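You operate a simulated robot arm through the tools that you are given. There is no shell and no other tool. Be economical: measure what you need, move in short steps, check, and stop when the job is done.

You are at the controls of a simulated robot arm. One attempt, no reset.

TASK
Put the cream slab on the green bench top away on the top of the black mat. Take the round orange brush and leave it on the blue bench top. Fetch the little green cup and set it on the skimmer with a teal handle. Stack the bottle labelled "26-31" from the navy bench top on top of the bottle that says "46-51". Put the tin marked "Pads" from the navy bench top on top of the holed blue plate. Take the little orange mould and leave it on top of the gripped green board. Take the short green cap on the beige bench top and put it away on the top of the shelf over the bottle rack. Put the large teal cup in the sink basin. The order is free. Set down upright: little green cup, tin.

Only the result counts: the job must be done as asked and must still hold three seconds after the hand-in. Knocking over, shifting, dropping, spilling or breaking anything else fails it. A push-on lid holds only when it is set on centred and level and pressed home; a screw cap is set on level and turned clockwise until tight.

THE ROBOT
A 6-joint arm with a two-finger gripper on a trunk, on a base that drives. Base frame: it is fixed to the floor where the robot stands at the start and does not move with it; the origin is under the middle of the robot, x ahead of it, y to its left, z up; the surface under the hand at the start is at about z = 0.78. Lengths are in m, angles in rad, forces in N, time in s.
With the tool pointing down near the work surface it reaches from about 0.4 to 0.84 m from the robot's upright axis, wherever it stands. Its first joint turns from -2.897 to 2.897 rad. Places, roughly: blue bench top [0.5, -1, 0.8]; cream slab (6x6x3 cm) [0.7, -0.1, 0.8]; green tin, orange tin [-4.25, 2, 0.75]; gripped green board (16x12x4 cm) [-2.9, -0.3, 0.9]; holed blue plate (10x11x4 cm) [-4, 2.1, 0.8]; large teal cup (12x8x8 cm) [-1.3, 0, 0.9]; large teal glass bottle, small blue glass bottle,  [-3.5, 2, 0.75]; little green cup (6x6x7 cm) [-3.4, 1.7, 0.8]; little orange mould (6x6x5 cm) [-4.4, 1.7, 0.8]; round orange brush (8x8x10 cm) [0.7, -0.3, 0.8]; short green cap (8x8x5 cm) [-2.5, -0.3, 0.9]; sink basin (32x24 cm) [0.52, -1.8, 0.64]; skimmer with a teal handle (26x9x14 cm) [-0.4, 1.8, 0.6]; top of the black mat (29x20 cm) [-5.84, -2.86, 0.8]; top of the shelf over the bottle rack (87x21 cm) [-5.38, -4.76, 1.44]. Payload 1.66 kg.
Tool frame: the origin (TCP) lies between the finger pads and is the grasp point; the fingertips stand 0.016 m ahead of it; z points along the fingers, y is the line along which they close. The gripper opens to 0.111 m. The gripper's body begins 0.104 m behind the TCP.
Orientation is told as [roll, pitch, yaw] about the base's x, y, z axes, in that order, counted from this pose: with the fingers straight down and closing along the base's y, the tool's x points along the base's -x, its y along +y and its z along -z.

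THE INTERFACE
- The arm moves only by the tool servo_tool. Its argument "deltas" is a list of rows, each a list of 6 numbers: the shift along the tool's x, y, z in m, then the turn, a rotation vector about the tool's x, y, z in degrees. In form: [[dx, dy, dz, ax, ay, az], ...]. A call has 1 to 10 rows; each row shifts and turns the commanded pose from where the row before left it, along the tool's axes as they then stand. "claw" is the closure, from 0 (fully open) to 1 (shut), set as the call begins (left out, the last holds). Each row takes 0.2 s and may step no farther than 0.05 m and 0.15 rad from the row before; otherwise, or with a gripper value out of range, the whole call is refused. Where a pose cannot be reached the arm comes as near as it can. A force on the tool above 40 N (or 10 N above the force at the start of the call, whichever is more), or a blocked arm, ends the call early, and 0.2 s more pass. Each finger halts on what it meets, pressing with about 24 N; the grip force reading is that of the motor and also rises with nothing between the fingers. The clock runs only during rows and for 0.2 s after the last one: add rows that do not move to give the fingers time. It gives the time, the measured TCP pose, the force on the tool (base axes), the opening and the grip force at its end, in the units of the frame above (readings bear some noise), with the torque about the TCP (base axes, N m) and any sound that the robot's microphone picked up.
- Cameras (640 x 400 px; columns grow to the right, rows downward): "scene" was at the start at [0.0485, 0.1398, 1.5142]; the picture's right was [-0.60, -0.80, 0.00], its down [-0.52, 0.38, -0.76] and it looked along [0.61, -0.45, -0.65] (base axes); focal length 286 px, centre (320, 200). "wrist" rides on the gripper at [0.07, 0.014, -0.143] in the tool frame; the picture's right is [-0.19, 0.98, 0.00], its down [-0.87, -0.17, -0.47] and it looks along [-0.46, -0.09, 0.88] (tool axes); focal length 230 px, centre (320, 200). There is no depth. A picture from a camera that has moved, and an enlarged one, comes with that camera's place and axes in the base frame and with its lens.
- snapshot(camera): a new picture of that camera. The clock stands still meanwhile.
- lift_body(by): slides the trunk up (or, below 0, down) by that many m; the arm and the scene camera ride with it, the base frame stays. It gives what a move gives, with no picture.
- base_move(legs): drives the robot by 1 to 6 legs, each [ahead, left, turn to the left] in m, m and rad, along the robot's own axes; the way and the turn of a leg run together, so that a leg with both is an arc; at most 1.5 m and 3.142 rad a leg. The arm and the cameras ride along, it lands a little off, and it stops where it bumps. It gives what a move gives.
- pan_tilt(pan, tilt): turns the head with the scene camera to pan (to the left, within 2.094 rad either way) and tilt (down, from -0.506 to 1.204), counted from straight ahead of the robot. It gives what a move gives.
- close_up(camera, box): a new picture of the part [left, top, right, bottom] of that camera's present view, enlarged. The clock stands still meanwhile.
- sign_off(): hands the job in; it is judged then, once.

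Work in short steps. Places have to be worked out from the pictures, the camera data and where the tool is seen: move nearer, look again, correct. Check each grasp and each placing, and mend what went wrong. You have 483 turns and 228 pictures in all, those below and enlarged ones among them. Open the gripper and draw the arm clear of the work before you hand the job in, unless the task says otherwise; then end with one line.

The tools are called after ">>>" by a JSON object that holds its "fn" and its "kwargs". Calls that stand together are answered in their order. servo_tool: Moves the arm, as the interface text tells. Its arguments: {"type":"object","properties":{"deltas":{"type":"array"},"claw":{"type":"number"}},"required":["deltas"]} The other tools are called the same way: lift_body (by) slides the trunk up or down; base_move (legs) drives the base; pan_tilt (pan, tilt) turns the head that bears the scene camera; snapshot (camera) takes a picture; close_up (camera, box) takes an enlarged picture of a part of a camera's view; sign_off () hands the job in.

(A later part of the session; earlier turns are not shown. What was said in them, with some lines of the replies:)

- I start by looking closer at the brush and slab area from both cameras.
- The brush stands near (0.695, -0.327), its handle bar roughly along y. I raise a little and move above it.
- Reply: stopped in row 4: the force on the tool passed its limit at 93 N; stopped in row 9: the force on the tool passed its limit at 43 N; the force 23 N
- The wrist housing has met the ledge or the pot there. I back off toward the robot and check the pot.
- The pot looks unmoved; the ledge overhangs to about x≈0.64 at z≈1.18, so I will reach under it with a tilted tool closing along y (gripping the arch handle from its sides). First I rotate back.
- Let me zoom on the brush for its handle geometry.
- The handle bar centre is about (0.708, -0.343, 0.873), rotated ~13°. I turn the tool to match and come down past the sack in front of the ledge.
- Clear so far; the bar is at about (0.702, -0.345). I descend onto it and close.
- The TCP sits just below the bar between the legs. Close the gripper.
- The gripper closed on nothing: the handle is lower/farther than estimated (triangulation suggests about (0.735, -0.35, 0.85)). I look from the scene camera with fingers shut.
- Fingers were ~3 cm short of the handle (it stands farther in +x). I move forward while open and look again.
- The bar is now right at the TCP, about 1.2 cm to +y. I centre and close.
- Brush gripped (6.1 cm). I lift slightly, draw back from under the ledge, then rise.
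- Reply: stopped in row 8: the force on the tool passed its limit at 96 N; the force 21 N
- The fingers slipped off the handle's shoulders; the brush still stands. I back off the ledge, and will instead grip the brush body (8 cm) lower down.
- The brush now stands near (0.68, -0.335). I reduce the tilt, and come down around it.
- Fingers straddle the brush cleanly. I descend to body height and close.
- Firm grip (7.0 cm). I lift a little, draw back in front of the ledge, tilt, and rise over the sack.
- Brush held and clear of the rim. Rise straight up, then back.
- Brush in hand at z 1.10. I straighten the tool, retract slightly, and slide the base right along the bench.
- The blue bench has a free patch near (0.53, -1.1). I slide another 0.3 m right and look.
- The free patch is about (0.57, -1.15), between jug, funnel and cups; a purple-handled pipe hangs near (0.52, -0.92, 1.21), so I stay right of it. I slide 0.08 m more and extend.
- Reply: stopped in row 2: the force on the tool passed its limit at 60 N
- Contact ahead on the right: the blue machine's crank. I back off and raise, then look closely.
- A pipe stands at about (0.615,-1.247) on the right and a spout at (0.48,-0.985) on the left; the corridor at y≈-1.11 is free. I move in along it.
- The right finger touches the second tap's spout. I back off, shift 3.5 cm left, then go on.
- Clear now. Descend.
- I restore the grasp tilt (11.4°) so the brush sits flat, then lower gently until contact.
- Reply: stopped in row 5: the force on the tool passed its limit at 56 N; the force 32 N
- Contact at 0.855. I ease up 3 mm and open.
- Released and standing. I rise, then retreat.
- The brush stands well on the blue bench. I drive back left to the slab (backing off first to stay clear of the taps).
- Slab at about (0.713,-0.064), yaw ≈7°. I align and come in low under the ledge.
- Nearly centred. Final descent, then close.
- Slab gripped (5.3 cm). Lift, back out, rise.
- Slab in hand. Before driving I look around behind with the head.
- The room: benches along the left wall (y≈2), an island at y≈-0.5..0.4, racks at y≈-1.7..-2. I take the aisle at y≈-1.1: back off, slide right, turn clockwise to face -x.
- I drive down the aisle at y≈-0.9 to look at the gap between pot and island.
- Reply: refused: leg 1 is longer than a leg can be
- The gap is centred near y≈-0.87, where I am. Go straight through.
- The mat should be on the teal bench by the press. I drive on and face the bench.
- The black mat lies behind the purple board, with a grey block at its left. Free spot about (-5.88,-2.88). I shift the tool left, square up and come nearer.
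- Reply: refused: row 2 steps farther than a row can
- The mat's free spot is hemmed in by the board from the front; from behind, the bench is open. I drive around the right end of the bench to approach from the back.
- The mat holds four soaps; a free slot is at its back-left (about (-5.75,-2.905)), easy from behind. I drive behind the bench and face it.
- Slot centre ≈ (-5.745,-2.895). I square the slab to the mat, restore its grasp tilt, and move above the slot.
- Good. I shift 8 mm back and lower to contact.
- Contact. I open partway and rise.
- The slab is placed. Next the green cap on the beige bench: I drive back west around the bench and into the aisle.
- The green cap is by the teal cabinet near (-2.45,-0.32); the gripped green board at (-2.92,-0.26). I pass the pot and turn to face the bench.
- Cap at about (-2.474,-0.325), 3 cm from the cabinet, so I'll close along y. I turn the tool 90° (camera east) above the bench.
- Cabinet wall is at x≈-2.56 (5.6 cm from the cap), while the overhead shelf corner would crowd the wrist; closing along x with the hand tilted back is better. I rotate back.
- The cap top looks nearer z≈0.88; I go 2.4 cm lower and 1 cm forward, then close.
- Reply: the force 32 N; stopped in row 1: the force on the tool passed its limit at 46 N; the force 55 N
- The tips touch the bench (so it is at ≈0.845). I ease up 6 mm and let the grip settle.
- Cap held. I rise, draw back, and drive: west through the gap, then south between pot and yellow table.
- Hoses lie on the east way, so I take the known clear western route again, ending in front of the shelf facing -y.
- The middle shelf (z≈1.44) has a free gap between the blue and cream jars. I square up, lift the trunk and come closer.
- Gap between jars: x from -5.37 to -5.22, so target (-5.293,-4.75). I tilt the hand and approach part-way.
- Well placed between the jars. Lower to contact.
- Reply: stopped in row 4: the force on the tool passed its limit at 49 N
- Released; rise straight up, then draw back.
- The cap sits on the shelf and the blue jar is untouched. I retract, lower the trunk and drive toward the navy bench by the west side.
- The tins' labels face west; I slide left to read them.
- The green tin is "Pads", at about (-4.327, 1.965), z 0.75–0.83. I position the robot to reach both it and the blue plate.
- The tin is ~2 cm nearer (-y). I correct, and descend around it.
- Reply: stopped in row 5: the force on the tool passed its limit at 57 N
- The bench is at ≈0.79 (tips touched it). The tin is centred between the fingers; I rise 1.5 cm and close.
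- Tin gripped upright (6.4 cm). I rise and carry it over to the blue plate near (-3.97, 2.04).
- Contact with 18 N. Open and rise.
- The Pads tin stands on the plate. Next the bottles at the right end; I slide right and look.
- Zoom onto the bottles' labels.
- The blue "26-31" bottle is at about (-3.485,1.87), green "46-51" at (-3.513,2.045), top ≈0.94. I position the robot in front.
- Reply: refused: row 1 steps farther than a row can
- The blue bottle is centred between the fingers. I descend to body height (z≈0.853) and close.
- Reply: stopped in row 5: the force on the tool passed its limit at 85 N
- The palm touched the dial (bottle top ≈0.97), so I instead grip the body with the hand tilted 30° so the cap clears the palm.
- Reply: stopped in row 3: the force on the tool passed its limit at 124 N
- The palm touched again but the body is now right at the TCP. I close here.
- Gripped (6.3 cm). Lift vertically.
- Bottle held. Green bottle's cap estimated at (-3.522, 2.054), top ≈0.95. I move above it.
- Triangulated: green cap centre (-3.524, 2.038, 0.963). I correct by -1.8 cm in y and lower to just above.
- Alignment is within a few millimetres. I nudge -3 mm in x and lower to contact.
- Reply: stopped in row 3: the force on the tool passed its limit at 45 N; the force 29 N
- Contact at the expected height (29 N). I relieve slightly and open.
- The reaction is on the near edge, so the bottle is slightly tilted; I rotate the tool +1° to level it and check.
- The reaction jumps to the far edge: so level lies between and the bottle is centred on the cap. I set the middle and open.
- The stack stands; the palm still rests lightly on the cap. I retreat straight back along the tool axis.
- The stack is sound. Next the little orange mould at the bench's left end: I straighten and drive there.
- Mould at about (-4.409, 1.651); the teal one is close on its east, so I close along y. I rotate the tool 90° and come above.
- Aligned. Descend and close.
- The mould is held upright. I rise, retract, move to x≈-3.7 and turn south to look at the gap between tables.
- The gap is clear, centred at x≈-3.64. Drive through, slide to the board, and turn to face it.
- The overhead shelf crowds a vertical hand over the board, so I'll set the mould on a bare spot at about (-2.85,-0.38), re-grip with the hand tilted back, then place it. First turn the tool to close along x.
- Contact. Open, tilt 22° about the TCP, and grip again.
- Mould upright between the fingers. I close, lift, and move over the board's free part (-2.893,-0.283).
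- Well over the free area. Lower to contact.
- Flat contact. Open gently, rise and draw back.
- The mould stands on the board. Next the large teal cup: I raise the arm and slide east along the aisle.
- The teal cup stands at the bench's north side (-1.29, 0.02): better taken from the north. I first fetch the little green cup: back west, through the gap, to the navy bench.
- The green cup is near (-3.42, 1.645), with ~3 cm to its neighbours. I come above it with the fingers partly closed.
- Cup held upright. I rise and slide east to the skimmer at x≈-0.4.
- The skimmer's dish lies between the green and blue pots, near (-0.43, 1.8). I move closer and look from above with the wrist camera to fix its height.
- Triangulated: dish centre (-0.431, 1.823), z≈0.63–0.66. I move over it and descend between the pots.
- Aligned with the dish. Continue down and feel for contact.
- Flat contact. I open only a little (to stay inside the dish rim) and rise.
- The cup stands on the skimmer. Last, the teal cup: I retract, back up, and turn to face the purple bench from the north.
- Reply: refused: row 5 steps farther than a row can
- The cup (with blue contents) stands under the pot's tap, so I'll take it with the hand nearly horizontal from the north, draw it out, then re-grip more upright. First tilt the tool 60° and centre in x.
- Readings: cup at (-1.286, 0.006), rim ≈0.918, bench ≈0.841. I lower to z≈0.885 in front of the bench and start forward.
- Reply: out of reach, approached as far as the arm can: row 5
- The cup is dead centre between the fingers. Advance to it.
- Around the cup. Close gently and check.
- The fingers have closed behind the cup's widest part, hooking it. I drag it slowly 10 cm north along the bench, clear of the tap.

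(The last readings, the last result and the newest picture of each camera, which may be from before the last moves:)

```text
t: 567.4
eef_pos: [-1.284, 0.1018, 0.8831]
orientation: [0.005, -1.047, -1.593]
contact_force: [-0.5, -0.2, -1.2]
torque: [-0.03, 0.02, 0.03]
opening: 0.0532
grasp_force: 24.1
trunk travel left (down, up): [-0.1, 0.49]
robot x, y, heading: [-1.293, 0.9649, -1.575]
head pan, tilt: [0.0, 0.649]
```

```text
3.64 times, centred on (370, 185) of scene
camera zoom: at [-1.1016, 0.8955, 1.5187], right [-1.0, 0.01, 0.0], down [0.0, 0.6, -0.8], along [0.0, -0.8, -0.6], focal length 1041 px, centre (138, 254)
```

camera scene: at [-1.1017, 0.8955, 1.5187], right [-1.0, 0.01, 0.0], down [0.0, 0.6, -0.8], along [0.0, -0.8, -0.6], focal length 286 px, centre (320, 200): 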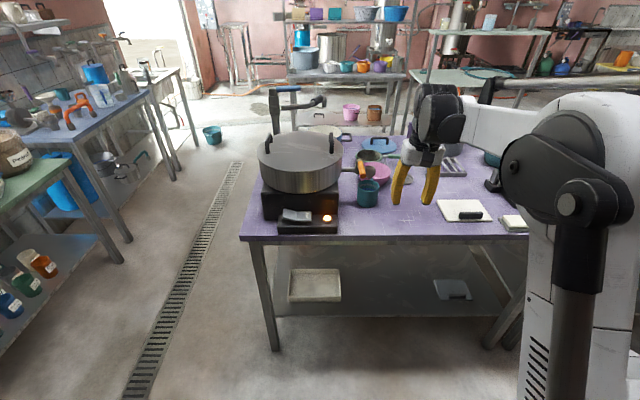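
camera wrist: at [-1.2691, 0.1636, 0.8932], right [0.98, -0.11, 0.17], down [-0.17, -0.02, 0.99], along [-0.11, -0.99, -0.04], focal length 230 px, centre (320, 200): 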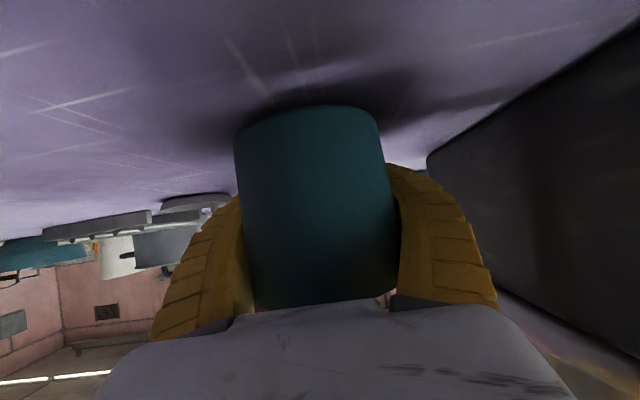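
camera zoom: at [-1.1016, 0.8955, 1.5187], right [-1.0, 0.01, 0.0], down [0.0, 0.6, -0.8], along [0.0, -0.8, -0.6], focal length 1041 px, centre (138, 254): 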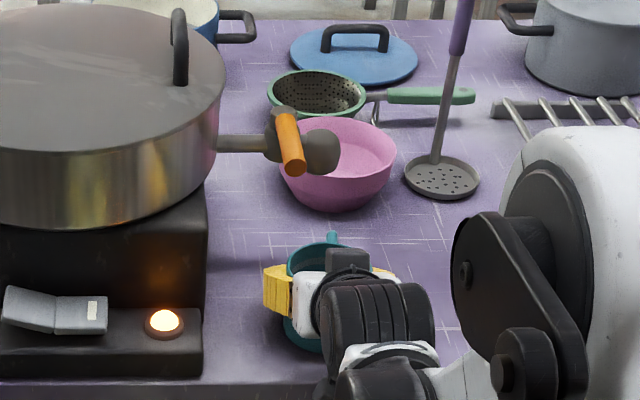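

Clear of the tap now. I release, back off, reduce the tilt to 20° and look.

>>> {"fn": "servo_tool", "kwargs": {"deltas": [[0, 0, 0, 0, 0, 0], [0, 0, 0, 0, 0, 0], [0, 0, 0, 0, 0, 0]], "claw": 0}}

>>> {"fn": "servo_tool", "kwargs": {"deltas": [[0, 0, -0.03, 0, 0, 0], [0, 0, -0.045, 0, 0, 0], [0, 0, -0.045, 0, 0, 0], [-0.03, 0, -0.03, 0, 0, 0], [-0.03, 0, 0, 0, 8, 0], [0, 0, 0, 0, 8, 0], [0, 0, 0, 0, 8, 0], [0, 0, 0, 0, 8, 0], [0, 0, 0, 0, 8, 0]]}}

>>> {"fn": "snapshot", "kwargs": {"camera": "wrist"}}

>>> {"fn": "close_up", "kwargs": {"camera": "scene", "box": [310, 130, 450, 250]}}

```text
t: 568.2
eef_pos: [-1.2852, 0.1032, 0.8827]
orientation: [0.006, -1.048, -1.592]
contact_force: [-0.6, -0.3, -0.4]
torque: [0.0, 0.0, 0.01]
opening: 0.1111
grasp_force: 0.1
trunk travel left (down, up): [-0.1, 0.49]
robot x, y, heading: [-1.2902, 0.9601, -1.58]
head pan, tilt: [0.0, 0.649]
```

```text
t: 570.2
eef_pos: [-1.2833, 0.2016, 1.0107]
orientation: [0.003, -0.345, -1.589]
contact_force: [-0.6, -0.8, 0.5]
torque: [0.02, 0.02, -0.01]
opening: 0.1108
grasp_force: 0.0
trunk travel left (down, up): [-0.1, 0.49]
robot x, y, heading: [-1.2863, 0.9638, -1.577]
head pan, tilt: [0.0, 0.649]
```

```text
29 pictures are left
camera wrist: at [-1.2674, 0.3148, 1.1212], right [0.98, -0.19, 0.07], down [-0.18, -0.65, 0.74], along [-0.1, -0.73, -0.67], focal length 230 px, centre (320, 200)
```

wrist: 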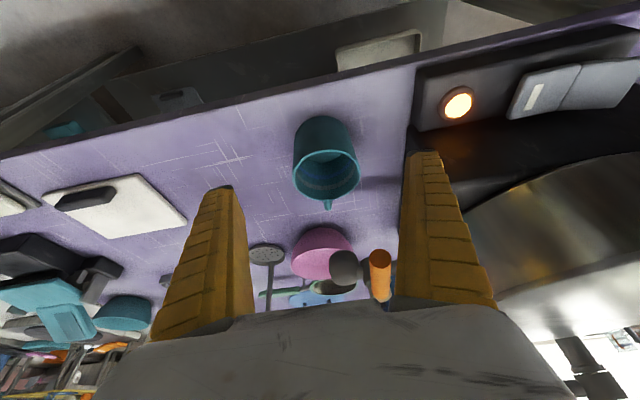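

```text
3.33 times, centred on (380, 190) of scene
camera zoom: at [-1.1017, 0.8952, 1.5186], right [-1.0, 0.01, 0.0], down [0.0, 0.6, -0.8], along [0.0, -0.8, -0.6], focal length 954 px, centre (120, 233)
```

zoom: 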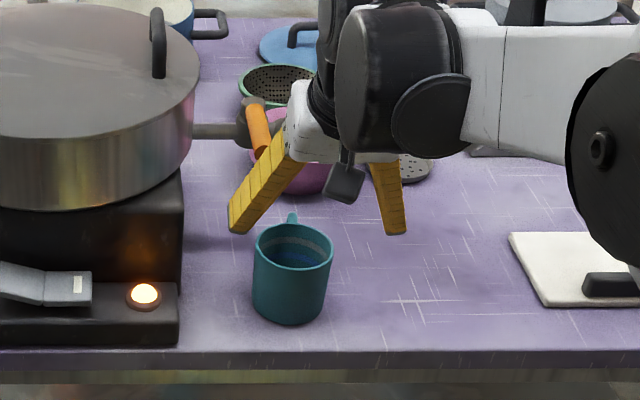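

>>> {"fn": "servo_tool", "kwargs": {"deltas": [[-0.0066, 0.0009, 0.035, 0, 0, 0], [-0.0066, 0.0009, 0.035, 0, 0, 0], [-0.0066, 0.0009, 0.035, 0, 0, 0], [-0.0066, 0.0009, 0.035, 0, 0, 0], [0, 0, 0, 0, 0, 0]]}}

>>> {"fn": "snapshot", "kwargs": {"camera": "wrist"}}

```text
t: 571.4
eef_pos: [-1.2795, 0.1272, 0.8863]
orientation: [0.004, -0.349, -1.588]
contact_force: [-0.3, -0.6, -0.6]
torque: [0.04, -0.01, -0.01]
opening: 0.1108
grasp_force: 0.0
trunk travel left (down, up): [-0.1, 0.49]
robot x, y, heading: [-1.2915, 0.962, -1.575]
head pan, tilt: [0.0, 0.649]
```

```text
27 pictures are left
camera wrist: at [-1.2639, 0.2397, 0.9973], right [0.98, -0.19, 0.07], down [-0.18, -0.65, 0.74], along [-0.1, -0.73, -0.67], focal length 230 px, centre (320, 200)
```

wrist: 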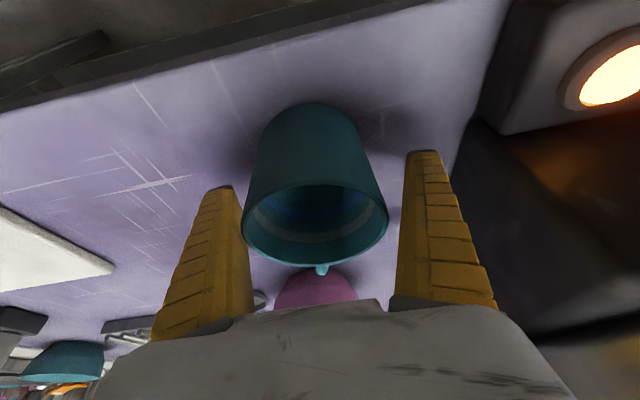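

Centred. Close and lift gently.

>>> {"fn": "servo_tool", "kwargs": {"deltas": [[0, 0, 0, 0, 0, 0], [0, 0, 0, 0, 0, 0], [0, 0, 0, 0, 0, 0]], "claw": 1}}

>>> {"fn": "servo_tool", "kwargs": {"deltas": [[-0.0034, 0, -0.0094, 0, 0, 0], [-0.0068, 0, -0.0188, 0, 0, 0], [-0.0085, 0, -0.0235, 0, 0, 0], [-0.0085, 0, -0.0235, 0, 0, 0], [-0.0085, 0, -0.0235, 0, 0, 0], [-0.0085, 0, -0.0235, 0, 0, 0], [-0.0068, 0, -0.0188, 0, 0, 0], [0, 0, 0, 0, 0, 0]]}}

>>> {"fn": "snapshot", "kwargs": {"camera": "wrist"}}

```text
t: 572.2
eef_pos: [-1.2787, 0.127, 0.8877]
orientation: [0.001, -0.349, -1.588]
contact_force: [-0.5, 0.2, -0.4]
torque: [0.01, -0.02, -0.01]
opening: 0.0741
grasp_force: 24.3
trunk travel left (down, up): [-0.1, 0.49]
robot x, y, heading: [-1.2944, 0.9594, -1.573]
head pan, tilt: [0.0, 0.649]
```

```text
t: 574.0
eef_pos: [-1.2789, 0.1292, 1.0399]
orientation: [0.002, -0.35, -1.587]
contact_force: [-0.6, 2.4, 8.8]
torque: [-0.06, -0.14, 0.02]
opening: 0.0061
grasp_force: 23.7
trunk travel left (down, up): [-0.1, 0.49]
robot x, y, heading: [-1.2951, 0.9619, -1.575]
head pan, tilt: [0.0, 0.649]
```

```text
26 pictures are left
camera wrist: at [-1.2649, 0.2428, 1.1496], right [0.98, -0.19, 0.07], down [-0.18, -0.65, 0.74], along [-0.1, -0.74, -0.67], focal length 230 px, centre (320, 200)
```

wrist: 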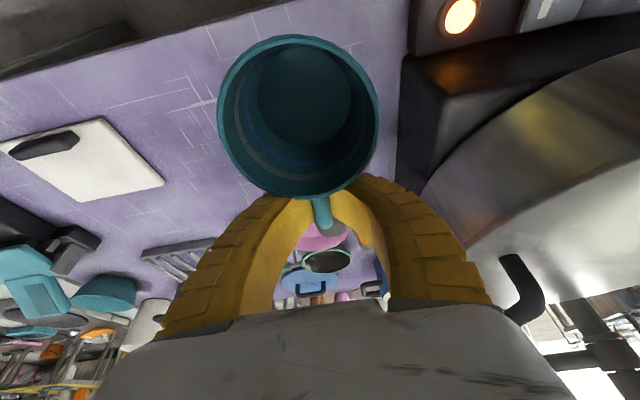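

The cup slipped and is now pinched by its handle. I look from the scene camera.

>>> {"fn": "close_up", "kwargs": {"camera": "scene", "box": [300, 110, 440, 230]}}

```text
3.33 times, centred on (370, 170) of scene
camera zoom: at [-1.1019, 0.897, 1.519], right [-1.0, 0.01, 0.0], down [0.0, 0.6, -0.8], along [0.0, -0.8, -0.6], focal length 954 px, centre (153, 300)
```

zoom: 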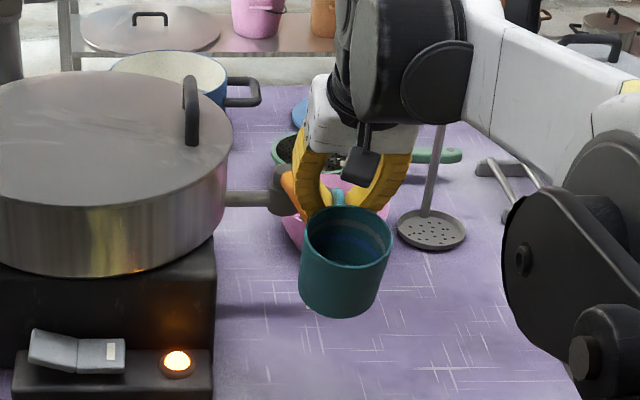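

The cup hangs upright by its handle (and is empty), a usable grip. I retract slowly and raise.

>>> {"fn": "servo_tool", "kwargs": {"deltas": [[0.0124, 0, -0.0098, 0, 0, 0], [0.0248, 0, -0.0196, 0, 0, 0], [0.0248, 0, -0.0196, 0, 0, 0], [0.0248, 0, -0.0196, 0, 0, 0], [0.0248, 0, -0.0196, 0, 0, 0], [0.0248, 0, -0.0196, 0, 0, 0], [0.0248, 0, -0.0196, 0, 0, 0], [0.0248, 0, -0.0196, 0, 0, 0], [0.0248, 0, -0.0196, 0, 0, 0], [0.0124, 0, -0.0098, 0, 0, 0]]}}

>>> {"fn": "base_move", "kwargs": {"legs": [[0, 1.0, 0]]}}

>>> {"fn": "snapshot", "kwargs": {"camera": "wrist"}}

```text
t: 576.2
eef_pos: [-1.2741, 0.4016, 1.1266]
orientation: [0.0, -0.349, -1.591]
contact_force: [0.4, -0.3, -0.3]
torque: [-0.02, 0.01, 0.0]
opening: 0.0059
grasp_force: 24.0
trunk travel left (down, up): [-0.1, 0.49]
robot x, y, heading: [-1.2933, 0.9615, -1.577]
head pan, tilt: [0.0, 0.649]
```

```text
t: 581.4
eef_pos: [-0.2801, 0.4033, 1.1268]
orientation: [0.001, -0.348, -1.57]
contact_force: [-0.8, -0.6, 0.0]
torque: [0.03, 0.0, -0.01]
opening: 0.0064
grasp_force: 24.0
trunk travel left (down, up): [-0.1, 0.49]
robot x, y, heading: [-0.3093, 0.9643, -1.561]
head pan, tilt: [0.0, 0.649]
```

```text
24 pictures are left
camera wrist: at [-0.2669, 0.5166, 1.2371], right [0.98, -0.18, 0.07], down [-0.17, -0.65, 0.74], along [-0.09, -0.74, -0.67], focal length 230 px, centre (320, 200)
```

wrist: 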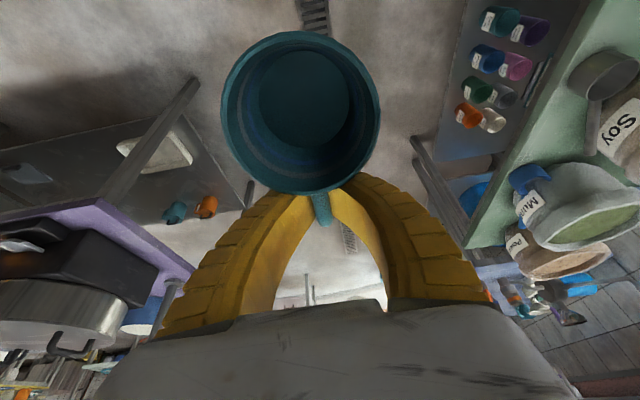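

Held steadily. Drive south to the sink.

>>> {"fn": "base_move", "kwargs": {"legs": [[1.2, 0, 0], [1.2, 0, 0], [0.3, 0, 0]]}}

>>> {"fn": "pan_tilt", "kwargs": {"pan": 1.2, "tilt": 0.6}}

>>> {"fn": "snapshot", "kwargs": {"camera": "scene"}}

```text
t: 594.8
eef_pos: [-0.2478, -2.2978, 1.1253]
orientation: [0.003, -0.348, -1.556]
contact_force: [1.1, 0.0, -1.0]
torque: [0.02, 0.0, 0.01]
opening: 0.006
grasp_force: 23.6
trunk travel left (down, up): [-0.1, 0.49]
robot x, y, heading: [-0.2789, -1.7308, -1.545]
head pan, tilt: [0.0, 0.649]
```

```text
t: 596.2
eef_pos: [-0.2475, -2.2967, 1.1262]
orientation: [0.002, -0.348, -1.557]
contact_force: [-0.1, -0.6, -1.1]
torque: [-0.04, -0.01, -0.03]
opening: 0.0062
grasp_force: 24.2
trunk travel left (down, up): [-0.1, 0.49]
robot x, y, heading: [-0.2803, -1.734, -1.547]
head pan, tilt: [1.201, 0.6]
```

```text
23 pictures are left
camera scene: at [-0.0082, -1.7392, 1.523], right [-0.34, -0.94, 0.0], down [-0.53, 0.19, -0.83], along [0.78, -0.28, -0.56], focal length 286 px, centre (320, 200)
```

scene: 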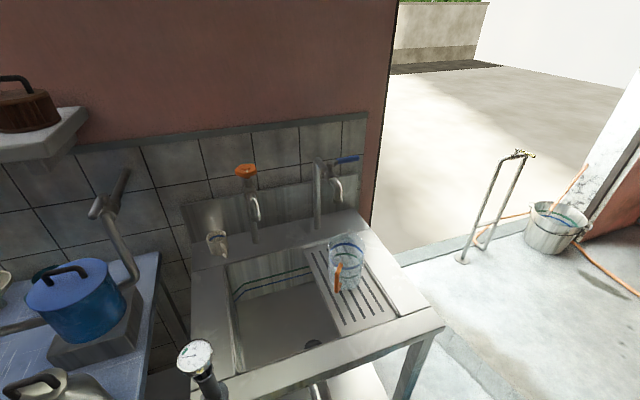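

The basin spans about x 0.35–0.69, y -1.67…-1.93. I turn to face it and come up with the cup over its middle.

>>> {"fn": "base_move", "kwargs": {"legs": [[0, 0, 1.547], [0.15, -0.085, 0]]}}

>>> {"fn": "pan_tilt", "kwargs": {"pan": 0.0, "tilt": 0.8}}

>>> {"fn": "snapshot", "kwargs": {"camera": "scene"}}

>>> {"fn": "snapshot", "kwargs": {"camera": "wrist"}}

```text
t: 601.4
eef_pos: [0.432, -1.7938, 1.1265]
orientation: [0.003, -0.348, -0.004]
contact_force: [-0.4, 1.1, 0.0]
torque: [-0.01, 0.03, 0.02]
opening: 0.0061
grasp_force: 24.2
trunk travel left (down, up): [-0.1, 0.49]
robot x, y, heading: [-0.1262, -1.8172, 0.01]
head pan, tilt: [1.201, 0.6]
```

```text
t: 602.8
eef_pos: [0.4312, -1.7945, 1.1265]
orientation: [0.004, -0.35, -0.004]
contact_force: [-0.6, -0.4, -0.4]
torque: [0.0, -0.07, -0.02]
opening: 0.0061
grasp_force: 23.9
trunk travel left (down, up): [-0.1, 0.49]
robot x, y, heading: [-0.1316, -1.8186, 0.007]
head pan, tilt: [0.0, 0.799]
```

```text
22 pictures are left
camera scene: at [-0.0712, -1.6279, 1.5061], right [0.01, -1.0, 0.0], down [-0.72, -0.01, -0.7], along [0.7, 0.01, -0.72], focal length 286 px, centre (320, 200)
```

scene: 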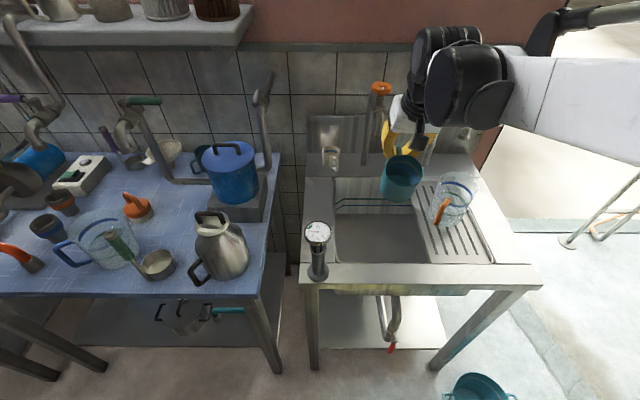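

```text
21 pictures are left
camera wrist: at [0.318, -1.7816, 1.2371], right [0.18, 0.98, 0.07], down [0.65, -0.17, 0.74], along [0.74, -0.09, -0.67], focal length 230 px, centre (320, 200)
```

wrist: 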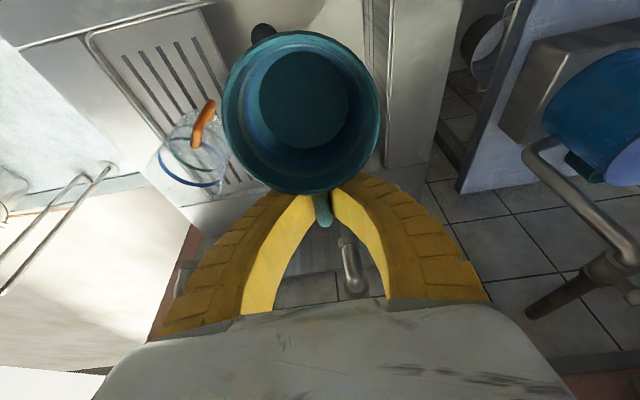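

The cup hangs tilted 20° with the tool; making the tool vertical levels it. I do that, and position the TCP at x≈0.50 (cup centre ≈0.447), staying clear of the tap spout.

>>> {"fn": "servo_tool", "kwargs": {"deltas": [[-0.02, 0, 0, 0, 6.6, 0], [-0.02, 0, 0, 0, 6.6, 0], [-0.02, 0, 0, 0, 6.6, 0], [-0.006, 0, 0.02, 0, 0, 0], [0, 0, 0.03, 0, 0, 0], [0, 0, 0.03, 0, 0, 0], [0, 0, 0.03, 0, 0, 0], [0, 0, 0, 0, 0, 0]]}}

>>> {"fn": "snapshot", "kwargs": {"camera": "wrist"}}

>>> {"fn": "close_up", "kwargs": {"camera": "scene", "box": [300, 80, 500, 290]}}

```text
t: 604.6
eef_pos: [0.4962, -1.7942, 1.0285]
orientation: [0.0, -0.002, -0.004]
contact_force: [0.6, 0.8, -1.9]
torque: [0.0, -0.02, -0.01]
opening: 0.0061
grasp_force: 23.8
trunk travel left (down, up): [-0.1, 0.49]
robot x, y, heading: [-0.1341, -1.8221, 0.003]
head pan, tilt: [0.0, 0.799]
```

```text
20 pictures are left
camera wrist: at [0.4278, -1.7817, 1.1722], right [0.19, 0.98, 0.0], down [0.86, -0.17, 0.47], along [0.47, -0.09, -0.88], focal length 230 px, centre (320, 200)
```

wrist: 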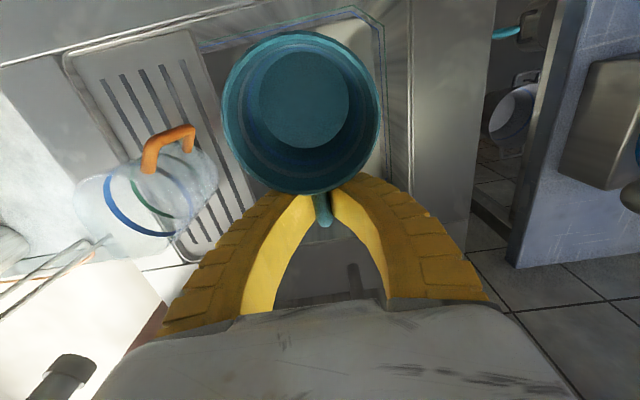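

```text
1.90 times, centred on (400, 185) of scene
camera zoom: at [-0.0711, -1.6279, 1.5061], right [0.01, -1.0, 0.0], down [-0.72, -0.01, -0.7], along [0.7, 0.01, -0.72], focal length 545 px, centre (168, 229)
```

zoom: 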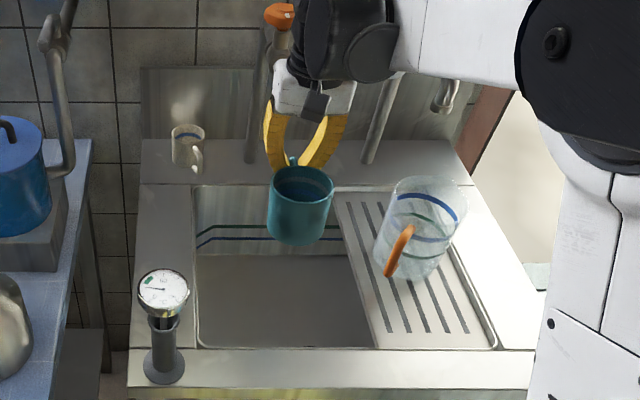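

Cup level and over the basin, clear of the drainboard. Descend.

>>> {"fn": "servo_tool", "kwargs": {"deltas": [[0, 0, 0.035, 0, 0, 0], [0, 0, 0.035, 0, 0, 0], [0, 0, 0.035, 0, 0, 0], [0, 0, 0.035, 0, 0, 0], [0, 0, 0.035, 0, 0, 0], [0, 0, 0.035, 0, 0, 0], [0, 0, 0.035, 0, 0, 0], [0, 0, 0.025, 0, 0, 0], [0, 0, 0, 0, 0, 0]]}}

>>> {"fn": "close_up", "kwargs": {"camera": "scene", "box": [300, 80, 500, 290]}}

```text
t: 606.6
eef_pos: [0.4957, -1.7918, 0.7598]
orientation: [0.001, -0.002, -0.003]
contact_force: [0.5, -1.0, -1.3]
torque: [0.02, -0.03, 0.01]
opening: 0.0058
grasp_force: 23.9
trunk travel left (down, up): [-0.1, 0.49]
robot x, y, heading: [-0.1295, -1.8162, 0.004]
head pan, tilt: [0.0, 0.799]
```

```text
1.90 times, centred on (400, 185) of scene
camera zoom: at [-0.0712, -1.6279, 1.5061], right [0.01, -1.0, 0.0], down [-0.72, -0.01, -0.7], along [0.7, 0.01, -0.72], focal length 545 px, centre (168, 229)
```

zoom: 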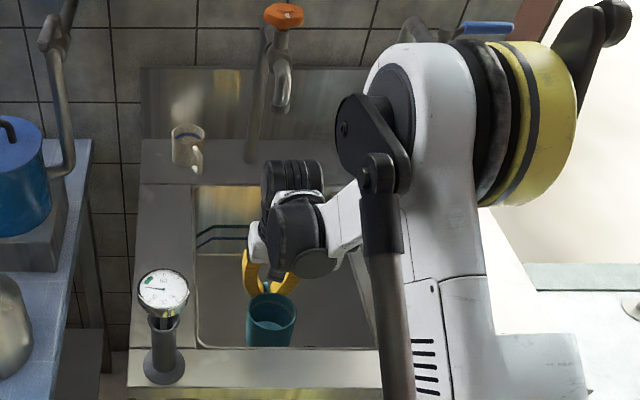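

>>> {"fn": "servo_tool", "kwargs": {"deltas": [[0, 0, 0.02, 0, 0, 0], [0, 0, 0.015, 0, 0, 0], [0, 0, 0.007, 0, 0, 0], [0, 0, 0.006, 0, 0, 0], [0, 0, 0.006, 0, 0, 0], [0, 0, 0.006, 0, 0, 0], [0, 0, 0.006, 0, 0, 0], [0, 0, 0.006, 0, 0, 0]]}}

```text
t: 608.4
eef_pos: [0.4964, -1.7934, 0.6884]
orientation: [0.003, -0.002, -0.004]
contact_force: [-0.2, -0.7, 4.1]
torque: [0.03, 0.16, 0.0]
opening: 0.0058
grasp_force: 24.3
trunk travel left (down, up): [-0.1, 0.49]
robot x, y, heading: [-0.1295, -1.8213, 0.009]
head pan, tilt: [0.0, 0.799]
```

Contact begins on the cup side. One small step more, then open.

>>> {"fn": "servo_tool", "kwargs": {"deltas": [[0, 0, 0.004, 0, 0, 0], [0, 0, 0, 0, 0, 0]]}}

>>> {"fn": "servo_tool", "kwargs": {"deltas": [[0, 0, 0, 0, 0, 0], [0, 0, 0, 0, 0, 0]], "claw": 0.75}}

>>> {"fn": "snapshot", "kwargs": {"camera": "wrist"}}

```text
t: 609.0
eef_pos: [0.4965, -1.7935, 0.6851]
orientation: [0.0, -0.003, -0.002]
contact_force: [-1.2, -0.6, 6.3]
torque: [-0.07, 0.23, 0.0]
opening: 0.0058
grasp_force: 23.9
trunk travel left (down, up): [-0.1, 0.49]
robot x, y, heading: [-0.1303, -1.8172, 0.012]
head pan, tilt: [0.0, 0.799]
```

```text
t: 609.6
eef_pos: [0.4961, -1.7925, 0.6844]
orientation: [0.002, -0.003, -0.005]
contact_force: [0.9, 0.4, -0.6]
torque: [0.0, 0.0, 0.0]
opening: 0.0304
grasp_force: 2.0
trunk travel left (down, up): [-0.1, 0.49]
robot x, y, heading: [-0.1336, -1.813, 0.005]
head pan, tilt: [0.0, 0.799]
```

```text
17 pictures are left
camera wrist: at [0.4275, -1.7807, 0.8273], right [0.19, 0.98, 0.0], down [0.86, -0.17, 0.47], along [0.47, -0.09, -0.88], focal length 230 px, centre (320, 200)
```

wrist: 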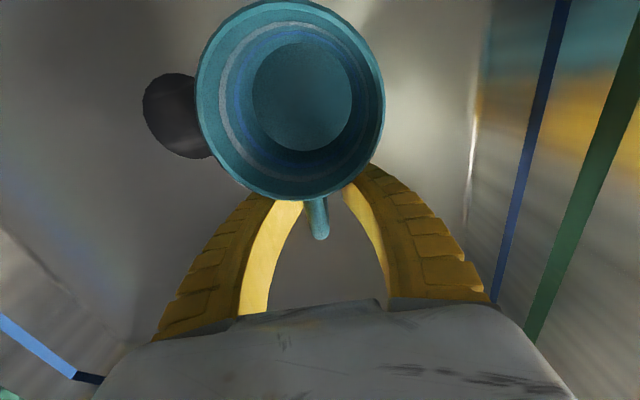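

The cup stands in the basin, handle free. Rise straight out.

>>> {"fn": "servo_tool", "kwargs": {"deltas": [[0, 0, -0.02, 0, 0, 0], [0, 0, -0.04, 0, 0, 0], [0, 0, -0.048, 0, 0, 0], [0, 0, -0.048, 0, 0, 0], [0, 0, -0.048, 0, 0, 0], [0, 0, -0.048, 0, 0, 0], [0, 0, -0.048, 0, 0, 0], [0, 0, -0.048, 0, 0, 0], [0.04, 0, -0.02, 0, 0, 0], [0.02, 0, -0.04, 0, 0, 0]]}}

>>> {"fn": "close_up", "kwargs": {"camera": "scene", "box": [300, 80, 500, 290]}}

```text
t: 611.8
eef_pos: [0.4337, -1.7937, 1.0944]
orientation: [0.002, -0.003, -0.003]
contact_force: [0.4, 0.3, 0.7]
torque: [-0.03, -0.01, 0.0]
opening: 0.0305
grasp_force: 1.8
trunk travel left (down, up): [-0.1, 0.49]
robot x, y, heading: [-0.132, -1.8169, 0.007]
head pan, tilt: [0.0, 0.799]
```

```text
1.90 times, centred on (400, 185) of scene
camera zoom: at [-0.0721, -1.628, 1.5062], right [0.01, -1.0, 0.0], down [-0.72, -0.01, -0.7], along [0.7, 0.01, -0.72], focal length 545 px, centre (168, 229)
```

zoom: 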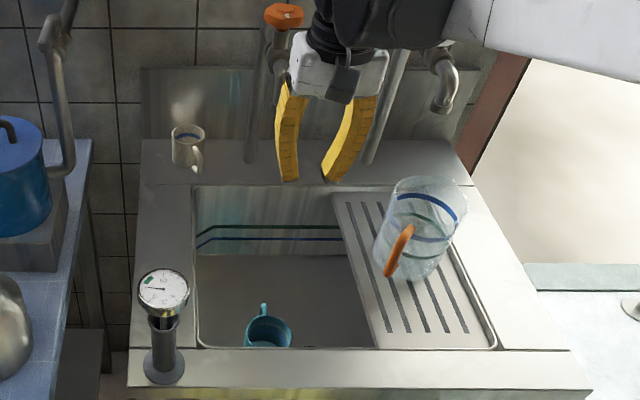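

The cup is in the basin. I open the gripper and back the robot clear before handing in.

>>> {"fn": "base_move", "kwargs": {"legs": [[-0.2, 0, 0]]}}

>>> {"fn": "servo_tool", "kwargs": {"deltas": [[0, 0, -0.02, 0, 0, 0], [0, 0, 0, 0, 0, 0], [0, 0, 0, 0, 0, 0]], "claw": 0}}

>>> {"fn": "pan_tilt", "kwargs": {"pan": 0.7, "tilt": 0.5}}

>>> {"fn": "snapshot", "kwargs": {"camera": "scene"}}

```text
t: 613.4
eef_pos: [0.2327, -1.7974, 1.0933]
orientation: [0.001, -0.003, -0.003]
contact_force: [-0.5, 0.5, -0.3]
torque: [0.02, -0.03, 0.0]
opening: 0.0307
grasp_force: 2.2
trunk travel left (down, up): [-0.1, 0.49]
robot x, y, heading: [-0.3318, -1.8201, 0.008]
head pan, tilt: [0.0, 0.799]
```

```text
t: 614.2
eef_pos: [0.2336, -1.7948, 1.1136]
orientation: [0.001, -0.005, -0.004]
contact_force: [0.6, -0.4, -0.7]
torque: [0.02, 0.01, -0.01]
opening: 0.1106
grasp_force: 0.0
trunk travel left (down, up): [-0.1, 0.49]
robot x, y, heading: [-0.3283, -1.8232, 0.006]
head pan, tilt: [0.0, 0.799]
```

```text
t: 615.3
eef_pos: [0.2328, -1.7954, 1.1144]
orientation: [0.003, -0.004, -0.004]
contact_force: [0.3, 0.0, 0.2]
torque: [0.02, -0.02, 0.0]
opening: 0.1109
grasp_force: 0.0
trunk travel left (down, up): [-0.1, 0.49]
robot x, y, heading: [-0.3293, -1.8195, 0.007]
head pan, tilt: [0.7, 0.499]
```

```text
15 pictures are left
camera scene: at [-0.2819, -1.571, 1.532], right [0.65, -0.76, 0.0], down [-0.36, -0.31, -0.88], along [0.67, 0.57, -0.48], focal length 286 px, centre (320, 200)
```

scene: 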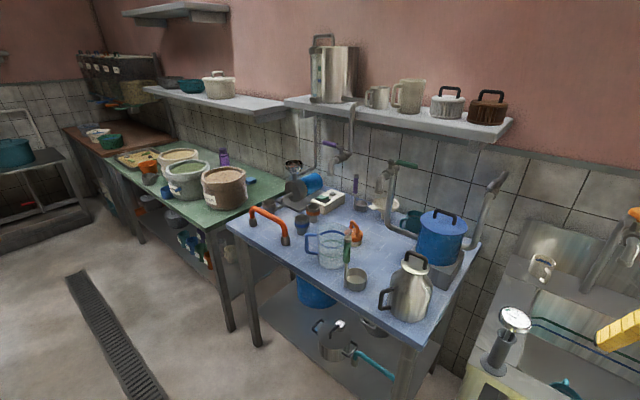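

All eight placements are done and everything looks in order, with the arm clear, so I hand the job in.

>>> {"fn": "sign_off", "kwargs": {}}

```text
The job is handed in.
```

I placed all eight items as asked and handed the job in; the little green cup and the tin were set down upright. I last looked at each when I set it down, except the brush and the teal cup, which also show in the final picture.
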